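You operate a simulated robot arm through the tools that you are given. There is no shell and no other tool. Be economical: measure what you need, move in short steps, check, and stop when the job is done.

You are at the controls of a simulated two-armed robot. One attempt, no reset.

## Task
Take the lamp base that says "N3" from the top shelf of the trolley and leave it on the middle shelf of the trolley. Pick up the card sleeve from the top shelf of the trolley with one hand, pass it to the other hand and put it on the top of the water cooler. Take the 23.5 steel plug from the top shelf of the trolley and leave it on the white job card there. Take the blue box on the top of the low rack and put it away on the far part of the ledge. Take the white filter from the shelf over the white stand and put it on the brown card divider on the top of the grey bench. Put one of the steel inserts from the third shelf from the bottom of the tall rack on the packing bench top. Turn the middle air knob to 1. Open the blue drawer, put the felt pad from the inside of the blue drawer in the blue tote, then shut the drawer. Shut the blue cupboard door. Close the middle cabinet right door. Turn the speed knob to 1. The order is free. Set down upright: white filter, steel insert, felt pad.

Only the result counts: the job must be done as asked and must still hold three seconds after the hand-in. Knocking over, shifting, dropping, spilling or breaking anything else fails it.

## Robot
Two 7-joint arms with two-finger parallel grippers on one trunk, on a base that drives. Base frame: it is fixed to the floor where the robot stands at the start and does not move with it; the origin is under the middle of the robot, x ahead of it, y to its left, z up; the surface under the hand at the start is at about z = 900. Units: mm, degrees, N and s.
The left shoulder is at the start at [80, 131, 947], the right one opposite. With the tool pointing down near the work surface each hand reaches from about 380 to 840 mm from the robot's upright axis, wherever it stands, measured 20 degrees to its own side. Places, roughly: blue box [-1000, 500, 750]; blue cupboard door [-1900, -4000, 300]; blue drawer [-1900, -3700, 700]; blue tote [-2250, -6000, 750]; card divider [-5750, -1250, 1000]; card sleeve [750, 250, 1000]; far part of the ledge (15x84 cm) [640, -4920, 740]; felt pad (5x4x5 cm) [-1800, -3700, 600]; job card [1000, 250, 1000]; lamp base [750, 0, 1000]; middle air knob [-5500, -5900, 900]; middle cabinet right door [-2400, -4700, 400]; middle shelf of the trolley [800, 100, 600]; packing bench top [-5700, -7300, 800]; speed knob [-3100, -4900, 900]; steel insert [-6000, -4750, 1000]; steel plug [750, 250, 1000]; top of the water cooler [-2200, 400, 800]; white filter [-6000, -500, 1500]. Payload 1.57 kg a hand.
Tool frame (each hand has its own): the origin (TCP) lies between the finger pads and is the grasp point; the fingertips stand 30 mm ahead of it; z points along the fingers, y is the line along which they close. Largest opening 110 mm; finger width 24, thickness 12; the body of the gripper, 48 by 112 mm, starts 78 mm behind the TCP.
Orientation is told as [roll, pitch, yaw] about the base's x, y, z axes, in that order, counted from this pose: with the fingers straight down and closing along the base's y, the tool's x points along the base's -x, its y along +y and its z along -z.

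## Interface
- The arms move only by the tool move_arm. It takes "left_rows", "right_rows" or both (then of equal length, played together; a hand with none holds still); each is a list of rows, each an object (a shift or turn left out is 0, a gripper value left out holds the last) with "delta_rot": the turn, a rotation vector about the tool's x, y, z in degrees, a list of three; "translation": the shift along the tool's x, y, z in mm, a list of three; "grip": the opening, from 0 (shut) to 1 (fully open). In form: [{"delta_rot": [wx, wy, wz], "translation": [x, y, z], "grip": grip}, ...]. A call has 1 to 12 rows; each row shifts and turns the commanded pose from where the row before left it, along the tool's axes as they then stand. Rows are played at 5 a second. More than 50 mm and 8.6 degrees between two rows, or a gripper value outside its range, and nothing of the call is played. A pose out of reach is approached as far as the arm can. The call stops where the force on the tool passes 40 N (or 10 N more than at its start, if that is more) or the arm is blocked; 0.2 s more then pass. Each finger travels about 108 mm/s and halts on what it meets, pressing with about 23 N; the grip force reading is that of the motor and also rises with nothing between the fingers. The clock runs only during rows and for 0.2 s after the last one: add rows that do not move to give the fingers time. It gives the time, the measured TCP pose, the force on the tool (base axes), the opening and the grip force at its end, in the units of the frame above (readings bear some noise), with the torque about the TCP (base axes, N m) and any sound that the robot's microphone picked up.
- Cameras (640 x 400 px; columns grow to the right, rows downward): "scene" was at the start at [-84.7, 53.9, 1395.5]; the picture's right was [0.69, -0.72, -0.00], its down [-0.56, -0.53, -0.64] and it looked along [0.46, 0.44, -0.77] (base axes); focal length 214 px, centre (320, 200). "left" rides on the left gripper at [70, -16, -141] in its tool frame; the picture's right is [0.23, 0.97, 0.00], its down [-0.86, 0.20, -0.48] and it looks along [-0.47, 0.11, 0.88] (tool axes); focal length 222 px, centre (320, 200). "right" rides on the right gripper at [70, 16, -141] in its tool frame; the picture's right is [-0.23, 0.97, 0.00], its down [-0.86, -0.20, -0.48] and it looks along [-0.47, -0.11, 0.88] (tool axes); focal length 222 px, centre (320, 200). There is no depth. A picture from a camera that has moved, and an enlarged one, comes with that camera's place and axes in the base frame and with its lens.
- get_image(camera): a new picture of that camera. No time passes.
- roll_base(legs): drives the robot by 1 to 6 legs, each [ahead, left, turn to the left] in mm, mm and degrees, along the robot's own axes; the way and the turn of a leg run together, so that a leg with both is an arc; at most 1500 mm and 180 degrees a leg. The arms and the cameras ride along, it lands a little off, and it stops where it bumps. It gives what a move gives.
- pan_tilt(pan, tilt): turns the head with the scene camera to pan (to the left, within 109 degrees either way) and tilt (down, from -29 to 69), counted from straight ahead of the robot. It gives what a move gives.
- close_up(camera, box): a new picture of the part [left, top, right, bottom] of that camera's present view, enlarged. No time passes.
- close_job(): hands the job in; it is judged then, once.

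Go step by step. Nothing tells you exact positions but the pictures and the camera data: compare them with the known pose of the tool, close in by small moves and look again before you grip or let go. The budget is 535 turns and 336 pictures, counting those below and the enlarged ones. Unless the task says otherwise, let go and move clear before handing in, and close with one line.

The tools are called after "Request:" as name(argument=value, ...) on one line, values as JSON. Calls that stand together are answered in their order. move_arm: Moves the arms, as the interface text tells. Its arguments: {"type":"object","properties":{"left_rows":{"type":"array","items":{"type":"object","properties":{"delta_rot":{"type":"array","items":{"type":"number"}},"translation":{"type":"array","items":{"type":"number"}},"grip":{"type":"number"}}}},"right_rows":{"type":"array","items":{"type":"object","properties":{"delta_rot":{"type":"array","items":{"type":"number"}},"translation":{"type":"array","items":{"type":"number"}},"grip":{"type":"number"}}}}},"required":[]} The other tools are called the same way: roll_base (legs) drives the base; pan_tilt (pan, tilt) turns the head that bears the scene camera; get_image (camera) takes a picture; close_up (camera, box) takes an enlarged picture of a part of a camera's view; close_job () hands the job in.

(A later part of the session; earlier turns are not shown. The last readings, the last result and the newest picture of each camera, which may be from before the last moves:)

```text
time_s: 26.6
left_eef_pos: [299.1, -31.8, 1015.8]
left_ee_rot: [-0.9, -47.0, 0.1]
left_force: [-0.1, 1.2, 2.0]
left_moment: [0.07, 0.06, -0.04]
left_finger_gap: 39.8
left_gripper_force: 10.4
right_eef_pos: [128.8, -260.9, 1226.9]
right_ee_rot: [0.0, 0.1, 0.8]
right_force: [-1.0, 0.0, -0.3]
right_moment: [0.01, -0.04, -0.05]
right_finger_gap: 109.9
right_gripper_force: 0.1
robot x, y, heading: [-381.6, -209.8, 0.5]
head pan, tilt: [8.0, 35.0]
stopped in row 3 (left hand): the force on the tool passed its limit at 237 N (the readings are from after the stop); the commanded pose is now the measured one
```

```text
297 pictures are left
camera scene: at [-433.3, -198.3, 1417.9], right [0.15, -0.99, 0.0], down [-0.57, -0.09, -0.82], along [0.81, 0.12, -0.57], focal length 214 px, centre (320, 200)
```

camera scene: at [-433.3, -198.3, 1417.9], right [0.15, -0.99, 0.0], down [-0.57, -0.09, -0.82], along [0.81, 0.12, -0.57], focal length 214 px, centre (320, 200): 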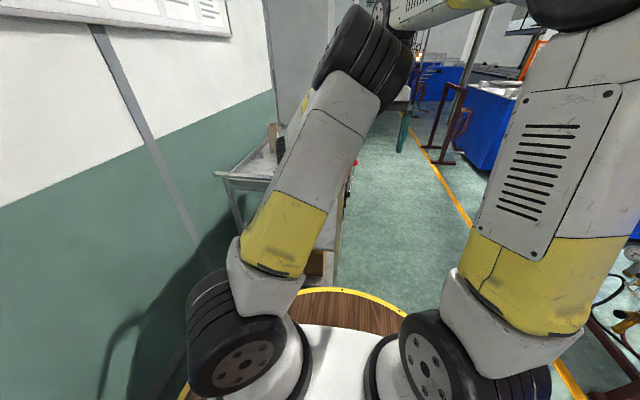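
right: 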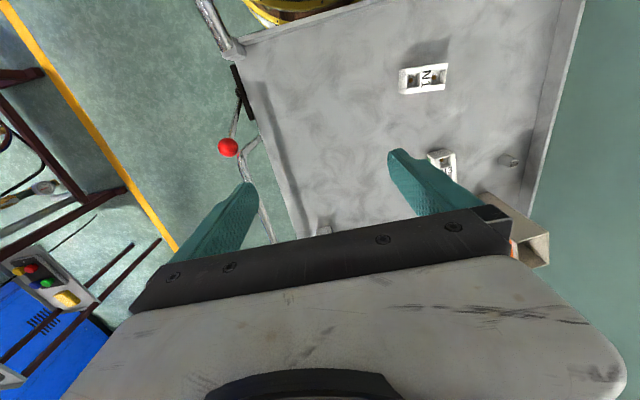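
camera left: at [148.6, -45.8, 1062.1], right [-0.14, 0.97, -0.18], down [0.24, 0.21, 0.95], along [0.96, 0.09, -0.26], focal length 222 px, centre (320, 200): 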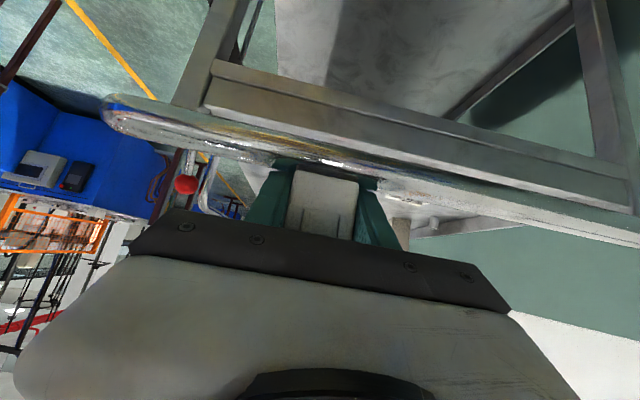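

The trolley's front handle bar is higher and nearer than I judged, and the block touched it. I lift off at once and look.

Request:
move_arm(left_rows=[{"translation": [-5, 0, -25]}, {"translation": [-20, 0, -35]}, {"translation": [-20, 0, -35]}, {"translation": [0, 0, 0], "grip": 0.2}])

Request:
get_image(camera="left")

Request:
get_image(camera="scene")

```text
time_s: 27.6
left_eef_pos: [260.4, -29.5, 1113.4]
left_ee_rot: [-1.0, -46.8, -0.1]
left_force: [-0.9, 0.2, -0.2]
left_moment: [-0.03, -0.01, 0.01]
left_finger_gap: 39.6
left_gripper_force: 22.7
right_eef_pos: [129.0, -262.6, 1224.6]
right_ee_rot: [0.0, 0.1, 0.8]
right_force: [0.1, -0.2, -0.6]
right_moment: [-0.03, 0.01, -0.01]
right_finger_gap: 109.9
right_gripper_force: 0.1
robot x, y, heading: [-380.3, -211.0, 0.4]
head pan, tilt: [8.0, 35.0]
```

```text
296 pictures are left
camera left: at [110.7, -43.4, 1159.3], right [-0.14, 0.97, -0.18], down [0.24, 0.21, 0.95], along [0.96, 0.09, -0.26], focal length 222 px, centre (320, 200)
```

left: 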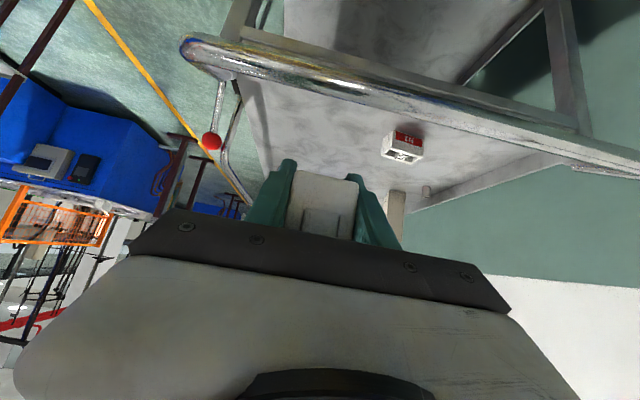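

```text
295 pictures are left
camera scene: at [-432.8, -198.7, 1417.9], right [0.15, -0.99, 0.0], down [-0.57, -0.09, -0.82], along [0.81, 0.12, -0.57], focal length 214 px, centre (320, 200)
```

scene: 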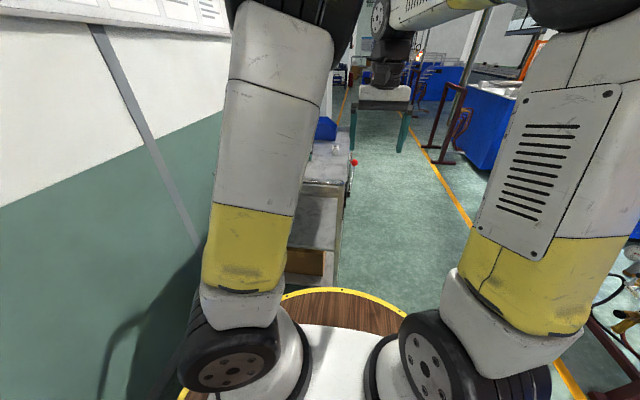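

Request:
close_up(camera="left", box=[220, 140, 420, 260])

Request:
close_up(camera="right", box=[300, 0, 640, 280])

```text
3.20 times, centred on (320, 200) of left
camera zoom: at [110.7, -43.4, 1159.3], right [-0.14, 0.97, -0.18], down [0.24, 0.21, 0.95], along [0.96, 0.09, -0.26], focal length 711 px, centre (320, 200)
```

zoom: 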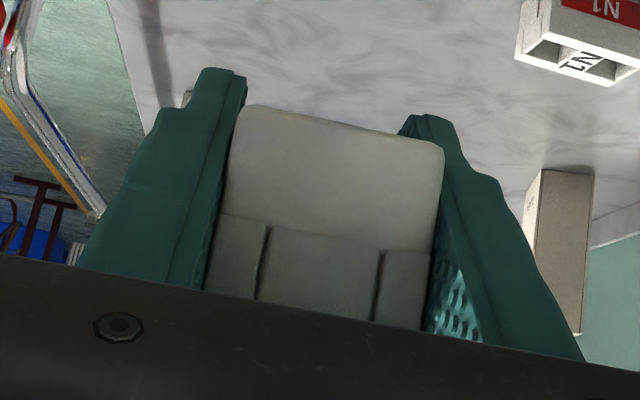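

```text
1.43 times, centred on (470, 140) of right
camera zoom: at [60.3, -247.8, 1366.8], right [0.21, 0.98, 0.0], down [0.86, -0.19, 0.48], along [0.47, -0.1, -0.88], focal length 317 px, centre (106, 286)
```

zoom: 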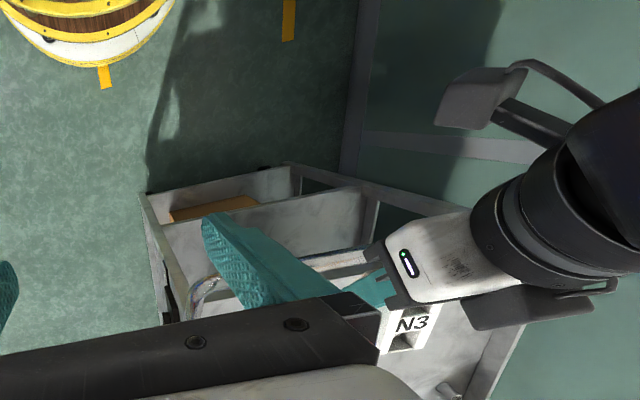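

Request:
close_up(camera="right", box=[470, 150, 600, 280])

```text
3.08 times, centred on (535, 215) of right
camera zoom: at [60.3, -247.8, 1366.8], right [0.21, 0.98, 0.0], down [0.86, -0.19, 0.48], along [0.47, -0.1, -0.88], focal length 684 px, centre (-342, 154)
```

zoom: 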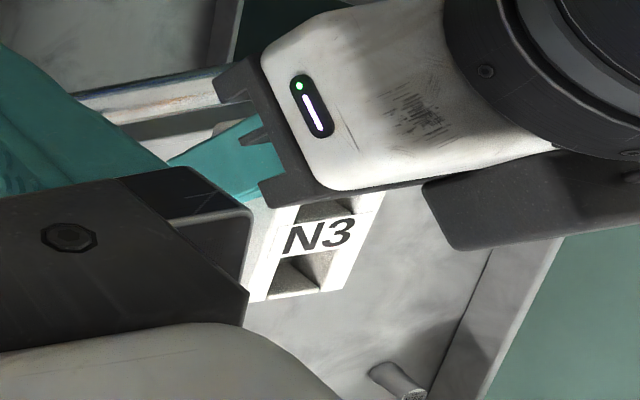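

The block slid about 30 mm back in the grip but is held. The handle bar is at roughly x=270, z=1000, so I back the base up farther and will come down in front of the bar with a nearly horizontal tool.

Request:
roll_base(legs=[[0, -70, 0], [-110, 0, 0]])

Request:
move_arm(left_rows=[{"delta_rot": [0, -8, 0]}, {"delta_rot": [0, -8, 0]}, {"delta_rot": [0, -8, 0]}, {"delta_rot": [0, -8, 0]}, {"delta_rot": [0, -3, 0]}, {"translation": [0, 0, 0]}])

Request:
get_image(camera="scene")

```text
time_s: 29.4
left_eef_pos: [152.0, -98.7, 1111.9]
left_ee_rot: [-0.9, -46.9, -0.1]
left_force: [0.3, -0.6, -0.6]
left_moment: [-0.05, 0.02, -0.03]
left_finger_gap: 39.9
left_gripper_force: 22.5
right_eef_pos: [20.6, -332.8, 1226.3]
right_ee_rot: [0.0, 0.1, 0.7]
right_force: [0.2, 0.2, 0.2]
right_moment: [0.01, 0.0, -0.03]
right_finger_gap: 110.2
right_gripper_force: 0.0
robot x, y, heading: [-489.5, -281.9, 0.4]
head pan, tilt: [8.0, 35.0]
```

```text
time_s: 30.8
left_eef_pos: [151.0, -98.8, 1112.4]
left_ee_rot: [-4.4, -82.0, 3.7]
left_force: [1.2, 0.0, 0.0]
left_moment: [0.02, -0.01, 0.01]
left_finger_gap: 39.8
left_gripper_force: 22.8
right_eef_pos: [20.1, -332.3, 1225.9]
right_ee_rot: [0.0, 0.2, 0.7]
right_force: [-1.0, -0.6, 0.4]
right_moment: [0.02, -0.01, -0.01]
right_finger_gap: 110.0
right_gripper_force: 0.1
robot x, y, heading: [-490.4, -279.2, 0.6]
head pan, tilt: [8.0, 35.0]
```

```text
291 pictures are left
camera scene: at [-542.0, -268.1, 1417.9], right [0.15, -0.99, 0.0], down [-0.57, -0.09, -0.82], along [0.81, 0.12, -0.57], focal length 214 px, centre (320, 200)
```

scene: 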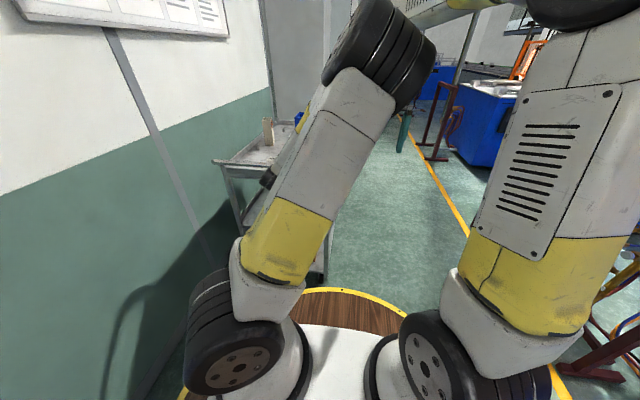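

Request:
move_arm(left_rows=[{"translation": [47, 5, 6.5]}, {"translation": [47, 5, 6.5]}, {"translation": [47, 5, 6.5]}, {"translation": [47, 5, 6.5]}, {"translation": [47, 5, 6.5]}, {"translation": [47, 5, 6.5]}, {"translation": [47, 5, 6.5]}, {"translation": [47, 5, 6.5]}, {"translation": [0, 0, 0]}])

Request:
get_image(camera="left")

Request:
get_image(camera="scene")

```text
time_s: 32.8
left_eef_pos: [131.8, -186.1, 850.4]
left_ee_rot: [-4.3, -81.8, 3.5]
left_force: [-0.5, 0.2, -0.6]
left_moment: [0.03, 0.0, -0.01]
left_finger_gap: 39.6
left_gripper_force: 23.0
left hand out of reach, approached as far as the arm can: row 3, 4, 5, 6, 7, 8
right_eef_pos: [20.2, -333.8, 1225.4]
right_ee_rot: [0.0, 0.1, 0.7]
right_force: [-0.1, -0.5, -0.5]
right_moment: [0.01, -0.01, -0.02]
right_finger_gap: 110.0
right_gripper_force: 0.1
robot x, y, heading: [-489.8, -277.7, 0.4]
head pan, tilt: [8.0, 35.0]
```

```text
290 pictures are left
camera left: at [-17.3, -200.6, 802.6], right [-0.02, 0.97, -0.24], down [-0.35, 0.21, 0.91], along [0.94, 0.1, 0.33], focal length 222 px, centre (320, 200)
```

left: 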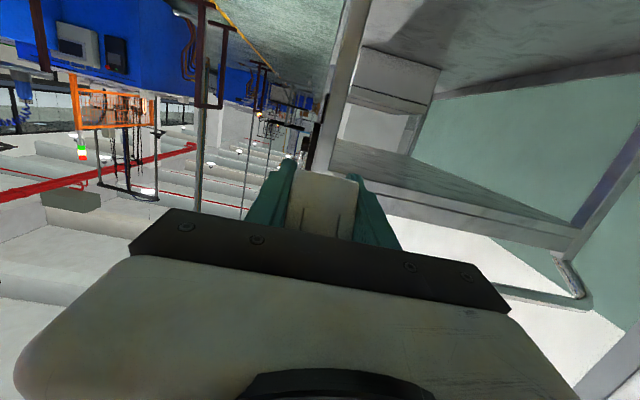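

```text
289 pictures are left
camera scene: at [-542.0, -268.2, 1417.9], right [0.15, -0.99, 0.0], down [-0.57, -0.09, -0.82], along [0.81, 0.12, -0.57], focal length 214 px, centre (320, 200)
```

scene: 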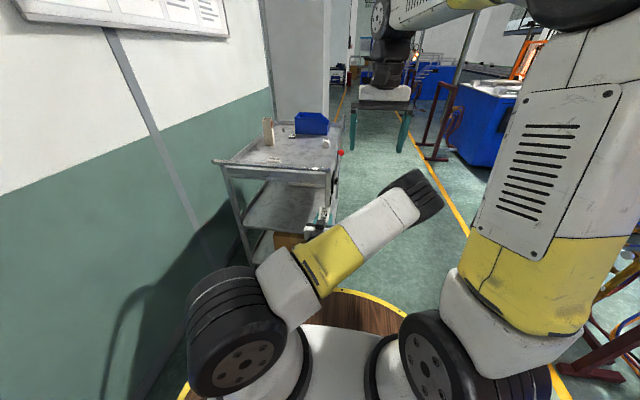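

A nearly horizontal tool that low doesn't suit the arm. I return up to the 45° tilt; then I'll lower at longer reach with the base farther back and drive in.

Request:
move_arm(left_rows=[{"translation": [-48, 0, 0]}, {"translation": [-48, 0, 0]}, {"translation": [-48, 0, 0]}, {"translation": [-40, 12, 0]}, {"translation": [-40, 20, 25]}, {"translation": [-10, 20, 25]}, {"delta_rot": [0, 7.5, 0]}, {"delta_rot": [0, 7.5, 0]}, {"delta_rot": [0, 7.5, 0]}, {"delta_rot": [0, 7.5, 0]}, {"delta_rot": [0, 7, 0]}, {"translation": [0, 0, 0]}])

Request:
get_image(camera="scene")

```text
refused: row 5 steps farther than a row can; nothing moved
```

```text
288 pictures are left
camera scene: at [-542.0, -268.2, 1417.9], right [0.15, -0.99, 0.0], down [-0.57, -0.09, -0.82], along [0.81, 0.12, -0.57], focal length 214 px, centre (320, 200)
```

scene: 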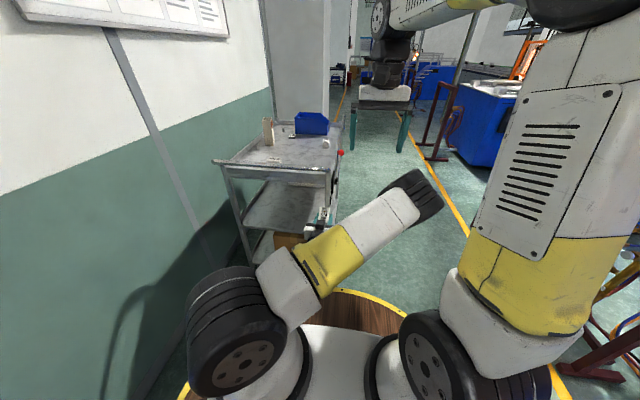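

Request:
move_arm(left_rows=[{"translation": [-48, 0, 0]}, {"translation": [-48, 0, 0]}, {"translation": [-48, 0, 0]}, {"translation": [-40, 12, 0]}, {"translation": [-35, 20, 20]}, {"translation": [-10, 20, 25]}, {"delta_rot": [0, 7.5, 0]}, {"delta_rot": [0, 7.5, 0]}, {"delta_rot": [0, 7.5, 0]}, {"delta_rot": [0, 7.5, 0]}, {"delta_rot": [0, 7, 0]}, {"translation": [0, 0, 0]}])

Request:
roll_base(legs=[[-80, 0, 0]])

Request:
close_up(camera="scene", box=[200, 100, 360, 260])

```text
time_s: 35.4
left_eef_pos: [210.5, -134.0, 1067.7]
left_ee_rot: [-0.9, -44.9, -0.3]
left_force: [0.4, -0.2, -0.7]
left_moment: [-0.01, 0.01, 0.02]
left_finger_gap: 39.6
left_gripper_force: 22.8
right_eef_pos: [20.3, -333.1, 1226.0]
right_ee_rot: [0.0, 0.1, 0.7]
right_force: [0.5, 0.4, -0.7]
right_moment: [-0.01, -0.01, 0.03]
right_finger_gap: 110.0
right_gripper_force: 0.1
robot x, y, heading: [-488.9, -279.3, 0.4]
head pan, tilt: [8.0, 35.0]
```

```text
time_s: 36.5
left_eef_pos: [131.9, -135.3, 1068.2]
left_ee_rot: [-0.8, -44.8, -0.2]
left_force: [0.7, 0.3, -0.7]
left_moment: [-0.03, 0.03, 0.04]
left_finger_gap: 39.8
left_gripper_force: 22.8
right_eef_pos: [-59.7, -333.3, 1225.8]
right_ee_rot: [0.0, 0.1, 0.7]
right_force: [-0.2, -0.4, -0.4]
right_moment: [-0.03, 0.0, 0.01]
right_finger_gap: 109.7
right_gripper_force: 0.0
robot x, y, heading: [-568.5, -281.8, 0.6]
head pan, tilt: [8.0, 35.0]
```

```text
2.50 times, centred on (280, 180) of scene
camera zoom: at [-621.6, -268.9, 1417.9], right [0.15, -0.99, 0.0], down [-0.57, -0.09, -0.82], along [0.81, 0.12, -0.57], focal length 536 px, centre (420, 250)
```

zoom: 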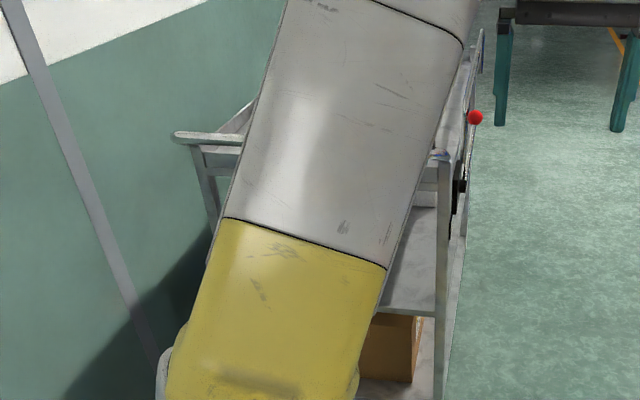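

Request:
move_arm(left_rows=[{"translation": [-21, 40, 21]}, {"translation": [-21, 40, 21]}, {"translation": [35, 0, 35]}, {"translation": [35, 0, 35]}, {"translation": [35, 0, 35]}, {"translation": [35, 0, 35]}, {"translation": [35, 0, 35]}, {"translation": [35, 0, 35]}, {"translation": [35, 0, 35]}, {"translation": [35, 0, 35]}, {"translation": [0, 0, 0]}])

Request:
get_image(camera="left")

Request:
get_image(camera="scene")

```text
time_s: 38.9
left_eef_pos: [105.1, -188.3, 756.1]
left_ee_rot: [-0.8, -44.9, -0.2]
left_force: [-0.6, -0.1, -0.7]
left_moment: [0.03, 0.03, 0.02]
left_finger_gap: 39.9
left_gripper_force: 23.0
left hand out of reach, approached as far as the arm can: row 2, 3, 4, 5, 6, 7, 8, 9, 10
right_eef_pos: [-59.2, -333.7, 1226.3]
right_ee_rot: [0.0, 0.1, 0.8]
right_force: [-0.5, -0.2, -0.6]
right_moment: [0.01, 0.0, 0.01]
right_finger_gap: 110.0
right_gripper_force: 0.0
robot x, y, heading: [-565.5, -278.7, 0.5]
head pan, tilt: [8.0, 35.0]
```

```text
286 pictures are left
camera left: at [-43.0, -202.2, 806.2], right [-0.15, 0.97, -0.17], down [0.27, 0.21, 0.94], along [0.95, 0.09, -0.29], focal length 222 px, centre (320, 200)
```

left: 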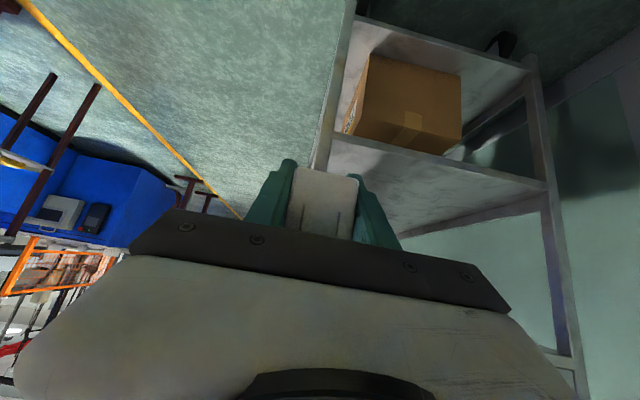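

```text
285 pictures are left
camera scene: at [-621.8, -268.9, 1417.9], right [0.15, -0.99, 0.0], down [-0.57, -0.09, -0.82], along [0.81, 0.12, -0.57], focal length 214 px, centre (320, 200)
```

scene: 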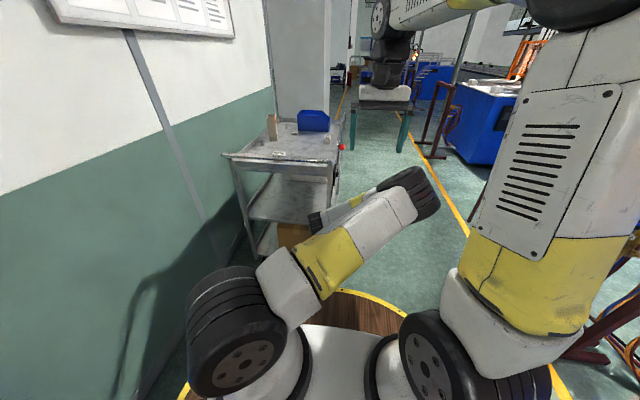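

The middle shelf is at z≈500 with its front at x≈420. I move the hand to the left where the arm is more comfortable and see whether it gets there.

Request:
move_arm(left_rows=[{"translation": [0, 45, 0]}, {"translation": [0, 45, 0]}, {"translation": [0, 45, 0]}, {"translation": [0, 45, 0]}, {"translation": [0, 0, 0]}])

Request:
get_image(camera="scene")

```text
time_s: 40.1
left_eef_pos: [61.1, -110.0, 825.4]
left_ee_rot: [-0.8, -44.9, -0.1]
left_force: [-0.2, 0.1, -0.8]
left_moment: [-0.03, 0.01, 0.02]
left_finger_gap: 39.7
left_gripper_force: 23.3
left hand out of reach, approached as far as the arm can: row 1, 2, 3, 4
right_eef_pos: [-60.2, -333.1, 1225.1]
right_ee_rot: [0.0, 0.1, 0.7]
right_force: [-0.1, 0.3, -0.2]
right_moment: [-0.02, 0.03, -0.03]
right_finger_gap: 110.1
right_gripper_force: 0.0
robot x, y, heading: [-567.8, -280.8, 0.6]
head pan, tilt: [8.0, 35.0]
```

```text
284 pictures are left
camera scene: at [-621.8, -269.0, 1417.9], right [0.15, -0.99, 0.0], down [-0.57, -0.09, -0.82], along [0.81, 0.12, -0.57], focal length 214 px, centre (320, 200)
```

scene: 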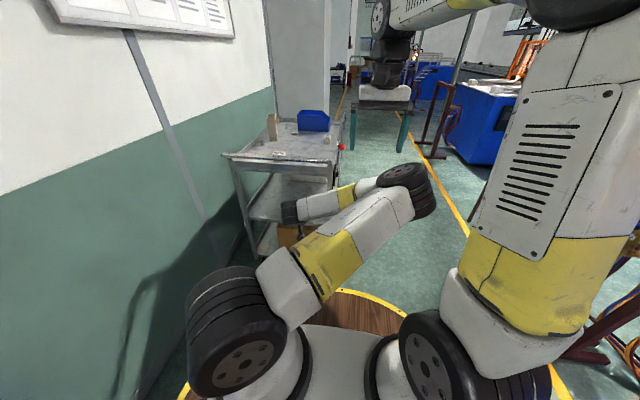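

Request:
move_arm(left_rows=[{"translation": [-35, 0, -35]}, {"translation": [-35, 0, -35]}, {"translation": [-35, 0, -35]}, {"translation": [-35, 0, -35]}, {"translation": [-35, 0, -35]}, {"translation": [0, 0, 0]}])

Request:
roll_base(legs=[[-110, 0, 0]])

Request:
get_image(camera="scene")

```text
time_s: 41.5
left_eef_pos: [60.7, -107.6, 1071.7]
left_ee_rot: [-0.9, -44.9, 0.0]
left_force: [-0.1, 0.1, -0.1]
left_moment: [-0.04, -0.02, 0.03]
left_finger_gap: 39.9
left_gripper_force: 22.6
right_eef_pos: [-60.0, -334.2, 1226.4]
right_ee_rot: [0.0, 0.1, 0.7]
right_force: [0.7, 0.3, -0.2]
right_moment: [0.0, -0.01, 0.01]
right_finger_gap: 109.9
right_gripper_force: 0.1
robot x, y, heading: [-570.3, -278.2, 0.6]
head pan, tilt: [8.0, 35.0]
```

```text
time_s: 42.7
left_eef_pos: [-51.0, -110.8, 1071.4]
left_ee_rot: [-0.9, -44.8, -0.2]
left_force: [0.2, 0.1, -1.1]
left_moment: [0.0, 0.03, 0.0]
left_finger_gap: 39.7
left_gripper_force: 22.8
right_eef_pos: [-170.3, -335.1, 1226.1]
right_ee_rot: [0.0, 0.0, 0.7]
right_force: [-0.4, 0.2, 0.4]
right_moment: [0.0, 0.0, 0.0]
right_finger_gap: 109.9
right_gripper_force: 0.1
robot x, y, heading: [-679.9, -283.3, 0.5]
head pan, tilt: [8.0, 35.0]
```

```text
283 pictures are left
camera scene: at [-733.6, -269.9, 1417.9], right [0.15, -0.99, 0.0], down [-0.57, -0.09, -0.82], along [0.81, 0.12, -0.57], focal length 214 px, centre (320, 200)
```

scene: 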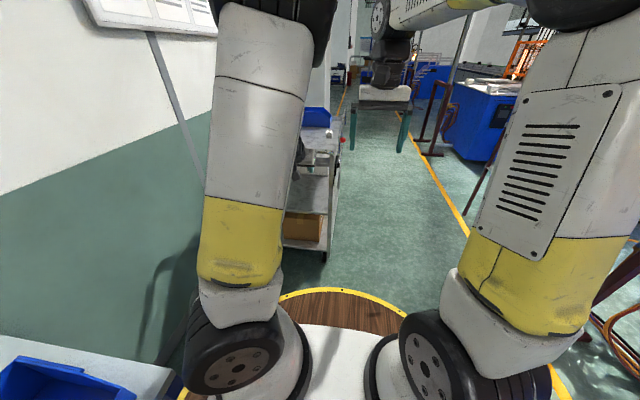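

Request:
move_arm(left_rows=[{"translation": [-28.3, 12, 28.3]}, {"translation": [-28.3, 12, 28.3]}, {"translation": [-28.3, 12, 28.3]}, {"translation": [-28.3, 12, 28.3]}, {"translation": [-28.3, 12, 28.3]}, {"translation": [-28.3, 12, 28.3]}, {"translation": [35, 0, 35]}, {"translation": [35, 0, 35]}, {"translation": [35, 0, 35]}, {"translation": [35, 0, 35]}, {"translation": [0, 0, 0]}])

Request:
get_image(camera="scene")

```text
time_s: 45.1
left_eef_pos: [31.0, -122.2, 882.7]
left_ee_rot: [-0.8, -44.9, -0.2]
left_force: [-0.5, 0.3, -1.0]
left_moment: [-0.04, 0.01, -0.02]
left_finger_gap: 39.5
left_gripper_force: 23.0
left hand out of reach, approached as far as the arm can: row 3, 4, 5, 6, 7, 8, 9, 10
right_eef_pos: [-172.3, -334.5, 1224.5]
right_ee_rot: [-0.1, 0.1, 0.7]
right_force: [0.3, 0.0, 0.0]
right_moment: [0.01, 0.02, 0.01]
right_finger_gap: 109.9
right_gripper_force: 0.1
robot x, y, heading: [-680.2, -282.5, 0.9]
head pan, tilt: [8.0, 35.0]
```

```text
282 pictures are left
camera scene: at [-733.7, -270.0, 1417.9], right [0.15, -0.99, 0.0], down [-0.57, -0.09, -0.82], along [0.81, 0.12, -0.57], focal length 214 px, centre (320, 200)
```

scene: 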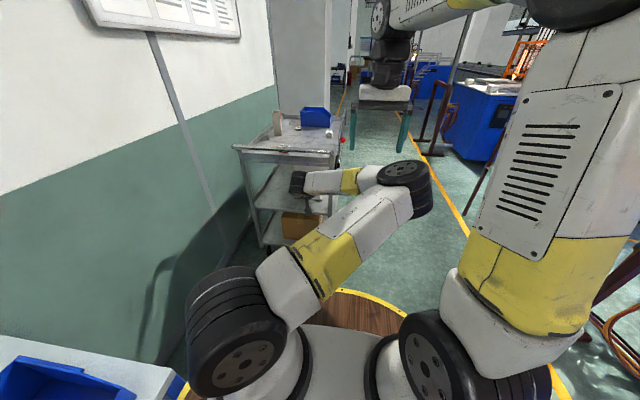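

The elbow has swung to the right, which limits the arm. I go back toward the start pose (hand well to the left) to reset the elbow.

Request:
move_arm(left_rows=[{"translation": [-35, 0, -35]}, {"translation": [-35, 0, -35]}, {"translation": [-35, 0, -35]}, {"translation": [-35, 0, -35]}, {"translation": [-35, 0, -35]}, {"translation": [20, 40, -20]}, {"translation": [20, 40, -20]}, {"translation": [20, 40, -20]}, {"translation": [20, 40, -20]}, {"translation": [20, 40, -20]}, {"translation": [0, 40, 0]}, {"translation": [0, 0, 0]}])

Request:
get_image(camera="scene")

```text
time_s: 47.7
left_eef_pos: [-110.1, 82.0, 1134.1]
left_ee_rot: [-0.8, -45.0, -0.2]
left_force: [-0.3, -0.6, -0.3]
left_moment: [0.0, 0.0, 0.01]
left_finger_gap: 39.5
left_gripper_force: 22.3
left hand out of reach, approached as far as the arm can: row 11
right_eef_pos: [-171.2, -333.8, 1225.4]
right_ee_rot: [0.0, 0.0, 0.7]
right_force: [-0.2, 0.9, -0.6]
right_moment: [-0.01, -0.04, 0.0]
right_finger_gap: 109.9
right_gripper_force: 0.1
robot x, y, heading: [-682.5, -284.0, 0.7]
head pan, tilt: [8.0, 35.0]
```

```text
281 pictures are left
camera scene: at [-733.9, -269.9, 1417.9], right [0.15, -0.99, 0.0], down [-0.57, -0.09, -0.82], along [0.81, 0.12, -0.57], focal length 214 px, centre (320, 200)
```

scene: 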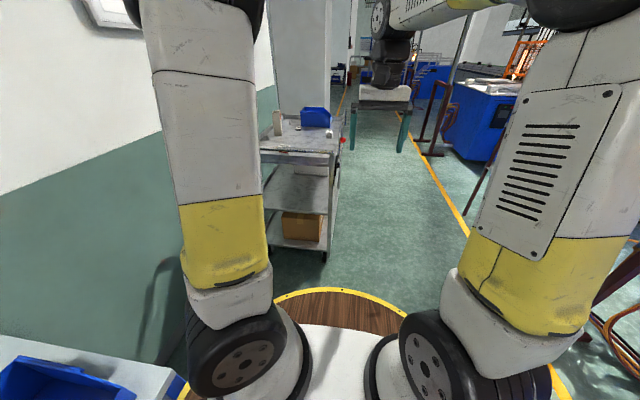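

Request:
move_arm(left_rows=[{"delta_rot": [0, 8, 0]}, {"delta_rot": [0, 8, 0]}, {"delta_rot": [0, 8, 0]}, {"delta_rot": [0, 8, 0]}, {"delta_rot": [0, 8, 0]}, {"delta_rot": [0, 5, 0]}, {"translation": [20, 0, 0]}, {"translation": [20, 0, 0]}, {"translation": [0, 0, 0]}])

Request:
get_image(camera="scene")

```text
time_s: 49.7
left_eef_pos: [-133.6, 68.0, 1178.0]
left_ee_rot: [-0.4, -29.5, -0.9]
left_force: [0.1, 0.2, -1.4]
left_moment: [0.0, 0.03, 0.01]
left_finger_gap: 39.7
left_gripper_force: 22.6
left hand out of reach, approached as far as the arm can: row 1, 2, 3, 4, 5, 6
right_eef_pos: [-172.3, -334.9, 1225.4]
right_ee_rot: [0.0, 0.1, 0.7]
right_force: [0.7, -0.8, -0.5]
right_moment: [-0.01, -0.03, 0.01]
right_finger_gap: 110.3
right_gripper_force: 0.0
robot x, y, heading: [-679.0, -284.8, 0.6]
head pan, tilt: [8.0, 35.0]
```

```text
280 pictures are left
camera scene: at [-733.8, -269.9, 1417.9], right [0.15, -0.99, 0.0], down [-0.57, -0.09, -0.82], along [0.81, 0.12, -0.57], focal length 214 px, centre (320, 200)
```

scene: 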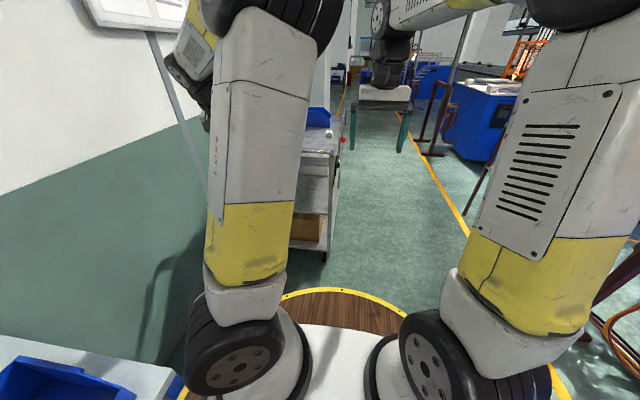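

The arm is in an awkward elbow branch. I try twisting the tool about its axis to find out which way frees the wrist.

Request:
move_arm(left_rows=[{"delta_rot": [0, 0, 8]}, {"delta_rot": [0, 0, 8]}, {"delta_rot": [0, 0, 8]}, {"delta_rot": [0, 0, 8]}, {"delta_rot": [0, 8, 0]}, {"delta_rot": [0, 8, 0]}, {"delta_rot": [0, 8, 0]}, {"translation": [0, 0, 0]}])

Request:
get_image(camera="scene")

```text
time_s: 51.5
left_eef_pos: [-132.6, 66.5, 1179.3]
left_ee_rot: [15.0, -1.8, -30.0]
left_force: [0.0, 0.3, -0.8]
left_moment: [-0.01, 0.02, 0.01]
left_finger_gap: 39.4
left_gripper_force: 23.1
right_eef_pos: [-172.0, -335.8, 1225.7]
right_ee_rot: [0.1, 0.0, 0.7]
right_force: [0.1, -0.1, 0.9]
right_moment: [-0.02, -0.02, -0.02]
right_finger_gap: 109.9
right_gripper_force: 0.1
robot x, y, heading: [-681.6, -284.3, 0.5]
head pan, tilt: [8.0, 35.0]
```

```text
279 pictures are left
camera scene: at [-733.8, -269.9, 1417.9], right [0.15, -0.99, 0.0], down [-0.57, -0.09, -0.82], along [0.81, 0.12, -0.57], focal length 214 px, centre (320, 200)
```

scene: 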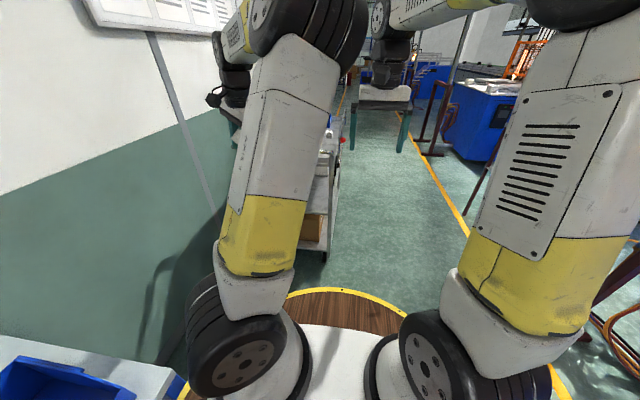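

Request:
move_arm(left_rows=[{"delta_rot": [0, 0, 8]}, {"delta_rot": [0, 0, 8]}, {"delta_rot": [0, 0, 8]}, {"delta_rot": [0, 0, 8]}, {"delta_rot": [0, 0, 8]}, {"delta_rot": [0, 0, 8]}, {"translation": [0, 0, 0]}])

Request:
get_image(camera="scene")

```text
time_s: 53.1
left_eef_pos: [-133.3, 65.4, 1179.0]
left_ee_rot: [11.4, 9.7, -76.8]
left_force: [1.1, 0.0, -0.7]
left_moment: [0.02, 0.02, 0.02]
left_finger_gap: 39.8
left_gripper_force: 23.2
right_eef_pos: [-171.9, -334.5, 1225.5]
right_ee_rot: [0.0, 0.1, 0.7]
right_force: [0.6, 0.0, -0.3]
right_moment: [0.03, 0.02, 0.02]
right_finger_gap: 109.9
right_gripper_force: 0.1
robot x, y, heading: [-682.9, -287.2, 0.3]
head pan, tilt: [8.0, 35.0]
```

```text
278 pictures are left
camera scene: at [-733.8, -269.9, 1417.9], right [0.15, -0.99, 0.0], down [-0.57, -0.09, -0.82], along [0.81, 0.12, -0.57], focal length 214 px, centre (320, 200)
```

scene: 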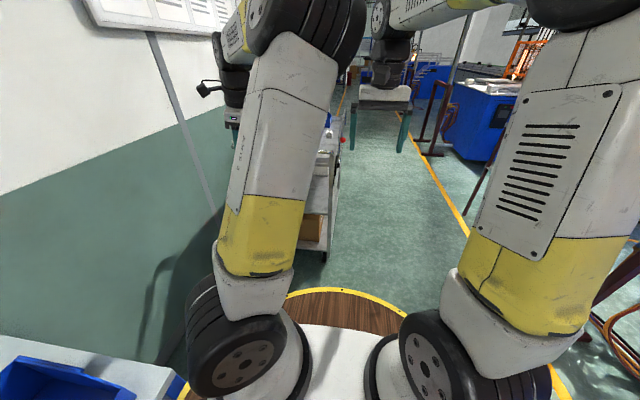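

Request:
move_arm(left_rows=[{"delta_rot": [0, -8, 0]}, {"delta_rot": [0, -8, 0]}, {"delta_rot": [0, -8, 0]}, {"delta_rot": [0, -8, 0]}, {"delta_rot": [0, -8, 0]}, {"delta_rot": [0, -8, 0]}, {"delta_rot": [0, -8, 0]}, {"translation": [0, 0, 0]}])

Request:
get_image(camera="scene")

```text
time_s: 54.9
left_eef_pos: [-152.1, 54.9, 1208.1]
left_ee_rot: [11.2, -2.0, -79.0]
left_force: [-0.5, -0.6, -1.6]
left_moment: [0.0, 0.01, 0.01]
left_finger_gap: 39.5
left_gripper_force: 22.7
left hand out of reach, approached as far as the arm can: row 1, 2, 3, 4, 5, 6, 7
right_eef_pos: [-172.7, -335.1, 1225.9]
right_ee_rot: [0.0, 0.1, 0.7]
right_force: [-0.3, -0.5, -0.1]
right_moment: [0.03, -0.03, 0.01]
right_finger_gap: 109.8
right_gripper_force: 0.0
robot x, y, heading: [-679.6, -282.0, 0.5]
head pan, tilt: [8.0, 35.0]
```

```text
277 pictures are left
camera scene: at [-733.8, -270.0, 1417.9], right [0.15, -0.99, 0.0], down [-0.57, -0.09, -0.82], along [0.81, 0.12, -0.57], focal length 214 px, centre (320, 200)
```

scene: 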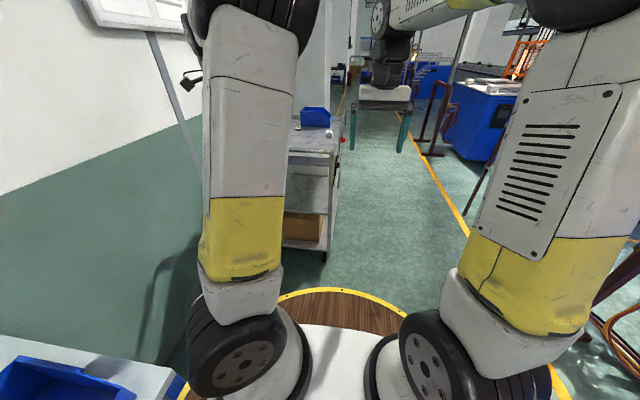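

Request:
move_arm(left_rows=[{"delta_rot": [0, 0, -8]}, {"delta_rot": [0, 0, -8]}, {"delta_rot": [0, 0, -8]}, {"delta_rot": [0, 0, -8]}, {"delta_rot": [0, 0, -8]}, {"delta_rot": [0, 0, -8]}, {"delta_rot": [0, 0, -8]}, {"delta_rot": [0, 0, -8]}, {"delta_rot": [0, 0, -8]}, {"delta_rot": [0, 0, -7]}, {"translation": [0, 0, 0]}])

Request:
get_image(camera="scene")

```text
time_s: 57.3
left_eef_pos: [-151.1, 53.8, 1207.9]
left_ee_rot: [0.2, -11.4, 0.2]
left_force: [0.0, -0.2, -1.2]
left_moment: [0.0, -0.03, 0.05]
left_finger_gap: 39.8
left_gripper_force: 23.1
right_eef_pos: [-172.8, -335.1, 1225.2]
right_ee_rot: [0.0, 0.1, 0.7]
right_force: [0.3, -0.1, -0.2]
right_moment: [0.02, 0.02, 0.0]
right_finger_gap: 110.0
right_gripper_force: 0.0
robot x, y, heading: [-680.4, -283.4, 0.6]
head pan, tilt: [8.0, 35.0]
```

```text
276 pictures are left
camera scene: at [-733.8, -269.9, 1417.9], right [0.15, -0.99, 0.0], down [-0.57, -0.09, -0.82], along [0.81, 0.12, -0.57], focal length 214 px, centre (320, 200)
```

scene: 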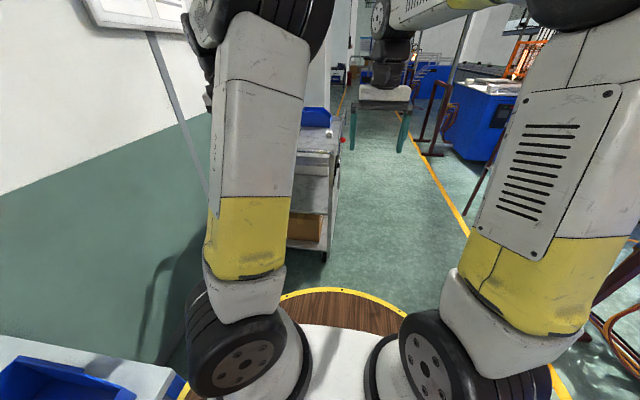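

Request:
move_arm(left_rows=[{"translation": [0, -45, 0]}, {"translation": [0, -45, 0]}, {"delta_rot": [0, 6, 0]}, {"delta_rot": [0, 5, 0]}, {"translation": [45, 0, 0]}, {"translation": [45, 0, 0]}, {"translation": [0, 0, 0]}])

Request:
get_image(camera="scene")

```text
time_s: 58.9
left_eef_pos: [-242.0, -36.3, 1208.9]
left_ee_rot: [0.1, -0.4, 0.2]
left_force: [-0.2, 0.5, 0.2]
left_moment: [0.0, 0.01, 0.0]
left_finger_gap: 39.5
left_gripper_force: 23.0
right_eef_pos: [-171.5, -334.8, 1224.7]
right_ee_rot: [0.0, 0.1, 0.7]
right_force: [0.3, 0.1, 0.5]
right_moment: [0.02, 0.01, -0.03]
right_finger_gap: 109.9
right_gripper_force: 0.1
robot x, y, heading: [-679.1, -281.7, 0.3]
head pan, tilt: [8.0, 35.0]
```

```text
275 pictures are left
camera scene: at [-733.7, -270.0, 1417.9], right [0.15, -0.99, 0.0], down [-0.57, -0.09, -0.82], along [0.81, 0.12, -0.57], focal length 214 px, centre (320, 200)
```

scene: 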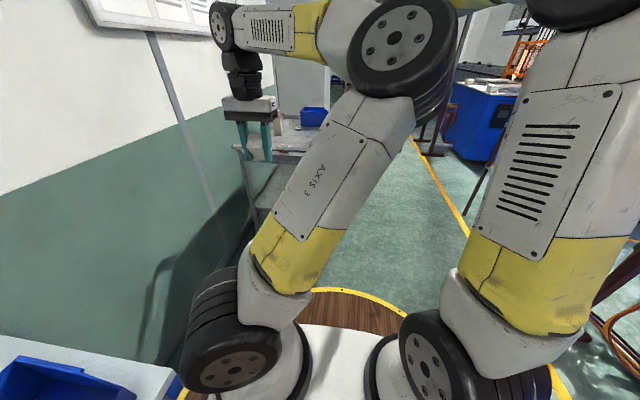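

Request:
move_arm(left_rows=[{"translation": [-48, 0, 0]}, {"translation": [-48, 0, 0]}, {"translation": [-48, 0, 0]}, {"translation": [-48, 0, 0]}, {"translation": [-48, 0, 0]}, {"translation": [-48, 0, 0]}, {"translation": [0, 48, 0]}, {"translation": [0, 48, 0]}, {"translation": [0, 48, 0]}, {"translation": [0, 48, 0]}, {"translation": [0, 48, 0]}, {"translation": [0, 0, 0]}])

Request:
get_image(camera="scene")

```text
time_s: 61.5
left_eef_pos: [-140.9, -19.3, 1215.9]
left_ee_rot: [0.2, -0.4, 0.2]
left_force: [0.1, 0.2, -1.3]
left_moment: [-0.01, 0.02, -0.01]
left_finger_gap: 39.7
left_gripper_force: 23.2
left hand out of reach, approached as far as the arm can: row 3, 4, 5, 6, 7, 8, 9, 10, 11
right_eef_pos: [-171.3, -334.7, 1224.9]
right_ee_rot: [-0.1, 0.0, 0.7]
right_force: [-0.1, -0.2, -0.1]
right_moment: [0.03, 0.0, -0.01]
right_finger_gap: 110.2
right_gripper_force: 0.2
robot x, y, heading: [-678.9, -288.5, 0.4]
head pan, tilt: [8.0, 35.0]
```

```text
274 pictures are left
camera scene: at [-733.7, -269.9, 1417.9], right [0.15, -0.99, 0.0], down [-0.57, -0.09, -0.82], along [0.81, 0.12, -0.57], focal length 214 px, centre (320, 200)
```

scene: 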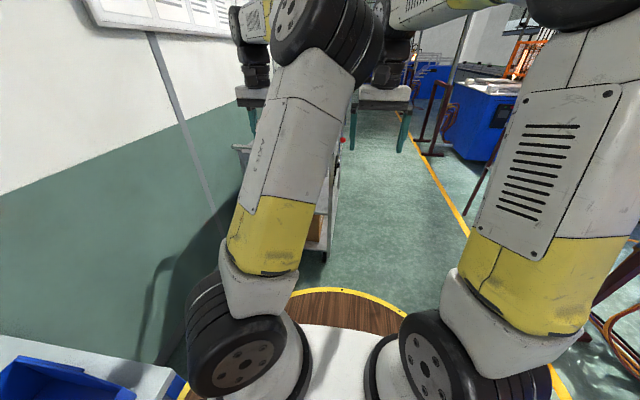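

Request:
move_arm(left_rows=[{"delta_rot": [0, 0, 8]}, {"delta_rot": [0, 0, 8]}, {"delta_rot": [0, 0, 8]}, {"delta_rot": [0, 0, 8]}, {"delta_rot": [0, 0, 8]}, {"delta_rot": [0, 0, 8]}, {"delta_rot": [0, 0, 8]}, {"delta_rot": [0, 0, 8]}, {"delta_rot": [0, 0, 8]}, {"delta_rot": [0, 0, 8]}, {"delta_rot": [0, 0, 8]}, {"translation": [0, 0, 0]}])

Request:
move_arm(left_rows=[{"translation": [0, 48, 0]}, {"translation": [0, 48, 0]}, {"translation": [0, 48, 0]}, {"translation": [0, 48, 0]}, {"translation": [0, 48, 0]}, {"translation": [48, 0, 0]}, {"translation": [48, 0, 0]}, {"translation": [48, 0, 0]}, {"translation": [48, 0, 0]}, {"translation": [48, 0, 0]}, {"translation": [0, 0, 0]}])

Request:
get_image(camera="scene")

```text
time_s: 64.1
left_eef_pos: [-141.3, -24.2, 1213.9]
left_ee_rot: [0.5, 0.2, -87.9]
left_force: [0.2, -0.2, -1.0]
left_moment: [0.03, 0.0, -0.01]
left_finger_gap: 39.6
left_gripper_force: 23.3
right_eef_pos: [-172.0, -334.7, 1225.6]
right_ee_rot: [0.0, 0.1, 0.7]
right_force: [0.5, 1.3, -0.2]
right_moment: [-0.02, -0.01, 0.01]
right_finger_gap: 110.1
right_gripper_force: 0.0
robot x, y, heading: [-684.5, -283.1, 0.4]
head pan, tilt: [8.0, 35.0]
```

```text
time_s: 66.5
left_eef_pos: [-164.6, 14.0, 1225.3]
left_ee_rot: [0.7, 0.3, -87.9]
left_force: [0.1, -0.3, -1.0]
left_moment: [0.01, -0.02, 0.0]
left_finger_gap: 39.6
left_gripper_force: 22.6
left hand out of reach, approached as far as the arm can: row 1, 2, 3, 4, 5, 6, 7, 8, 9, 10
right_eef_pos: [-171.9, -335.8, 1225.4]
right_ee_rot: [0.1, 0.2, 0.8]
right_force: [-0.6, -0.6, 0.0]
right_moment: [0.01, 0.04, -0.03]
right_finger_gap: 109.9
right_gripper_force: 0.1
robot x, y, heading: [-681.0, -281.4, 0.7]
head pan, tilt: [8.0, 35.0]
```

```text
273 pictures are left
camera scene: at [-733.8, -269.9, 1417.9], right [0.15, -0.99, 0.0], down [-0.57, -0.09, -0.82], along [0.81, 0.12, -0.57], focal length 214 px, centre (320, 200)
```

scene: 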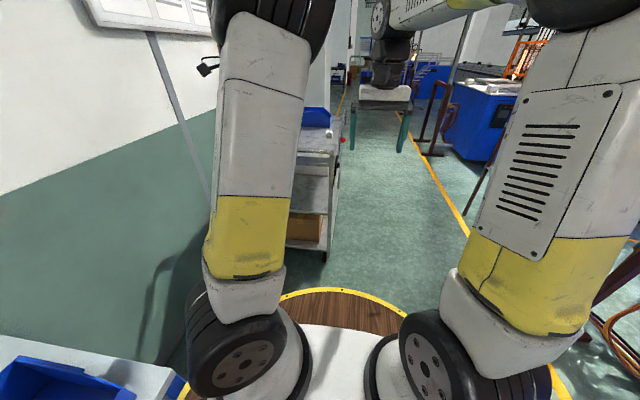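

The elbow is turned inward (shoulder rotated to the right). I sweep the whole arm left around the shoulder, turning the tool with it, to rotate the shoulder joint back.

Request:
move_arm(left_rows=[{"translation": [45.3, -18, 0], "delta_rot": [0, 0, -6]}, {"translation": [45.3, -18, 0], "delta_rot": [0, 0, -6]}, {"translation": [45.3, -18, 0], "delta_rot": [0, 0, -6]}, {"translation": [45.3, -18, 0], "delta_rot": [0, 0, -6]}, {"translation": [45.3, -18, 0], "delta_rot": [0, 0, -6]}, {"translation": [45.3, -18, 0], "delta_rot": [0, 0, -6]}, {"translation": [45.3, -18, 0], "delta_rot": [0, 0, -6]}, {"translation": [45.3, -18, 0], "delta_rot": [0, 0, -6]}, {"translation": [0, 0, 0]}])

Request:
get_image(camera="scene")

```text
time_s: 68.5
left_eef_pos: [-425.3, 198.4, 1267.6]
left_ee_rot: [0.7, -0.4, -42.8]
left_force: [-0.6, 0.4, -0.3]
left_moment: [0.02, 0.01, 0.0]
left_finger_gap: 39.7
left_gripper_force: 22.7
left hand out of reach, approached as far as the arm can: row 1, 2, 3, 4, 5, 6, 7, 8
right_eef_pos: [-172.3, -334.5, 1225.4]
right_ee_rot: [0.1, 0.0, 0.7]
right_force: [0.3, 0.4, 0.2]
right_moment: [0.03, 0.01, -0.01]
right_finger_gap: 109.9
right_gripper_force: 0.1
robot x, y, heading: [-679.0, -283.8, 0.5]
head pan, tilt: [8.0, 35.0]
```

```text
272 pictures are left
camera scene: at [-733.8, -269.9, 1417.9], right [0.15, -0.99, 0.0], down [-0.57, -0.09, -0.82], along [0.81, 0.12, -0.57], focal length 214 px, centre (320, 200)
```

scene: 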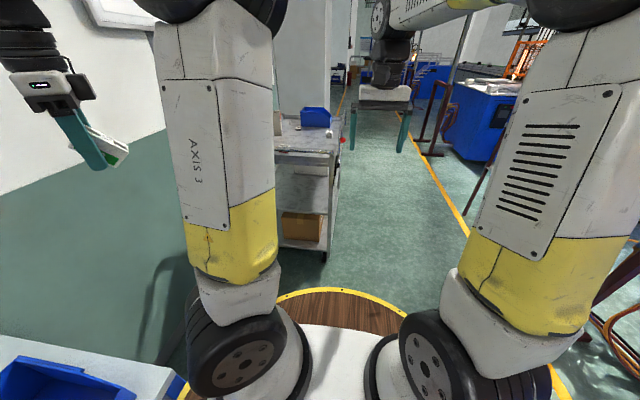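

Request:
move_arm(right_rows=[{"translation": [0, -48, 0]}, {"translation": [0, -48, 0]}, {"translation": [0, -48, 0]}, {"translation": [0, -48, 0]}, {"translation": [0, -48, 0]}, {"translation": [0, -48, 0]}, {"translation": [0, -48, 0]}, {"translation": [0, 0, 0]}])

Request:
move_arm(left_rows=[{"translation": [-46.7, 10.9, 0], "delta_rot": [0, 0, 7]}, {"translation": [-46.7, 10.9, 0], "delta_rot": [0, 0, 7]}, {"translation": [-46.7, 10.9, 0], "delta_rot": [0, 0, 7]}, {"translation": [-46.7, 10.9, 0], "delta_rot": [0, 0, 7]}, {"translation": [-46.7, 10.9, 0], "delta_rot": [0, 0, 7]}, {"translation": [-46.7, 10.9, 0], "delta_rot": [0, 0, 7]}, {"translation": [-46.7, 10.9, 0], "delta_rot": [0, 0, 7]}, {"translation": [-46.7, 10.9, 0], "delta_rot": [0, 0, 7]}, {"translation": [-46.7, 10.9, 0], "delta_rot": [0, 0, 7]}, {"translation": [-46.7, 10.9, 0], "delta_rot": [0, 0, 7]}, {"translation": [-46.7, 10.9, 0], "delta_rot": [0, 0, 7]}, {"translation": [-46.7, 10.9, 0], "delta_rot": [0, 0, 7]}])

Request:
get_image(camera="scene")

```text
time_s: 70.3
left_eef_pos: [-424.4, 197.4, 1267.7]
left_ee_rot: [0.8, -0.4, -42.7]
left_force: [-0.5, -0.4, -1.0]
left_moment: [0.0, 0.03, 0.01]
left_finger_gap: 39.9
left_gripper_force: 22.9
right_eef_pos: [-165.1, -673.0, 1225.7]
right_ee_rot: [0.1, 0.2, 0.6]
right_force: [0.2, -0.5, 0.1]
right_moment: [0.01, -0.01, 0.01]
right_finger_gap: 110.2
right_gripper_force: 0.0
robot x, y, heading: [-680.6, -282.0, 0.6]
head pan, tilt: [8.0, 35.0]
```

```text
time_s: 72.9
left_eef_pos: [-226.6, -294.7, 1264.7]
left_ee_rot: [0.2, 0.4, -126.9]
left_force: [0.5, 0.8, -0.8]
left_moment: [-0.04, 0.04, -0.01]
left_finger_gap: 39.8
left_gripper_force: 23.0
right_eef_pos: [-164.8, -673.2, 1224.6]
right_ee_rot: [0.0, 0.1, 0.7]
right_force: [-0.3, 1.0, 0.1]
right_moment: [-0.04, 0.04, 0.0]
right_finger_gap: 110.2
right_gripper_force: 0.2
robot x, y, heading: [-682.0, -284.4, 0.5]
head pan, tilt: [8.0, 35.0]
```

```text
271 pictures are left
camera scene: at [-733.6, -269.7, 1417.9], right [0.15, -0.99, 0.0], down [-0.57, -0.09, -0.82], along [0.81, 0.12, -0.57], focal length 214 px, centre (320, 200)
```

scene: 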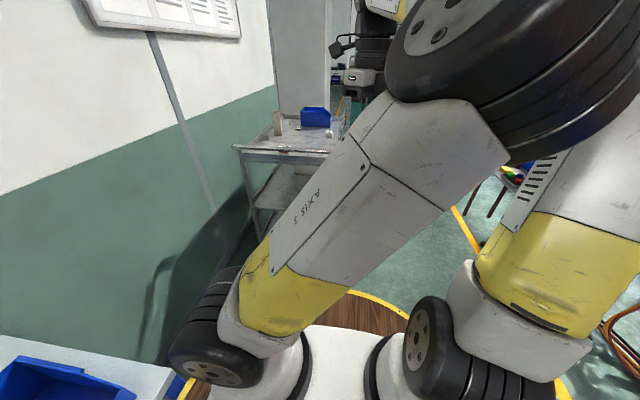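

Request:
move_arm(left_rows=[{"translation": [28.8, 38.4, 0]}, {"translation": [28.8, 38.4, 0]}, {"translation": [28.8, 38.4, 0]}, {"translation": [28.8, 38.4, 0]}, {"translation": [28.8, 38.4, 0]}, {"translation": [28.8, 38.4, 0]}, {"translation": [28.8, 38.4, 0]}, {"translation": [0, 0, 0]}])

Request:
get_image(camera="scene")

```text
time_s: 74.7
left_eef_pos: [-38.2, -313.6, 1234.0]
left_ee_rot: [0.2, 0.4, -126.8]
left_force: [-0.1, 0.0, -1.2]
left_moment: [0.0, -0.02, -0.02]
left_finger_gap: 39.6
left_gripper_force: 22.9
left hand out of reach, approached as far as the arm can: row 4, 5, 6, 7
right_eef_pos: [-165.0, -672.4, 1225.2]
right_ee_rot: [0.0, 0.1, 0.7]
right_force: [0.2, 0.7, -0.6]
right_moment: [-0.02, 0.01, -0.02]
right_finger_gap: 110.0
right_gripper_force: 0.0
robot x, y, heading: [-681.4, -282.4, 0.5]
head pan, tilt: [8.0, 35.0]
```

```text
270 pictures are left
camera scene: at [-733.6, -270.1, 1417.9], right [0.15, -0.99, 0.0], down [-0.57, -0.09, -0.82], along [0.81, 0.12, -0.57], focal length 214 px, centre (320, 200)
```

scene: 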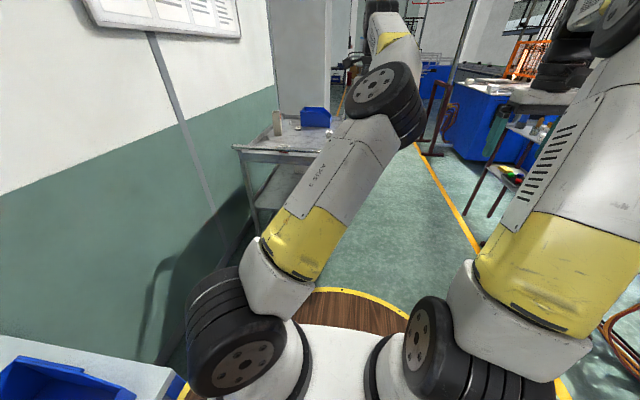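

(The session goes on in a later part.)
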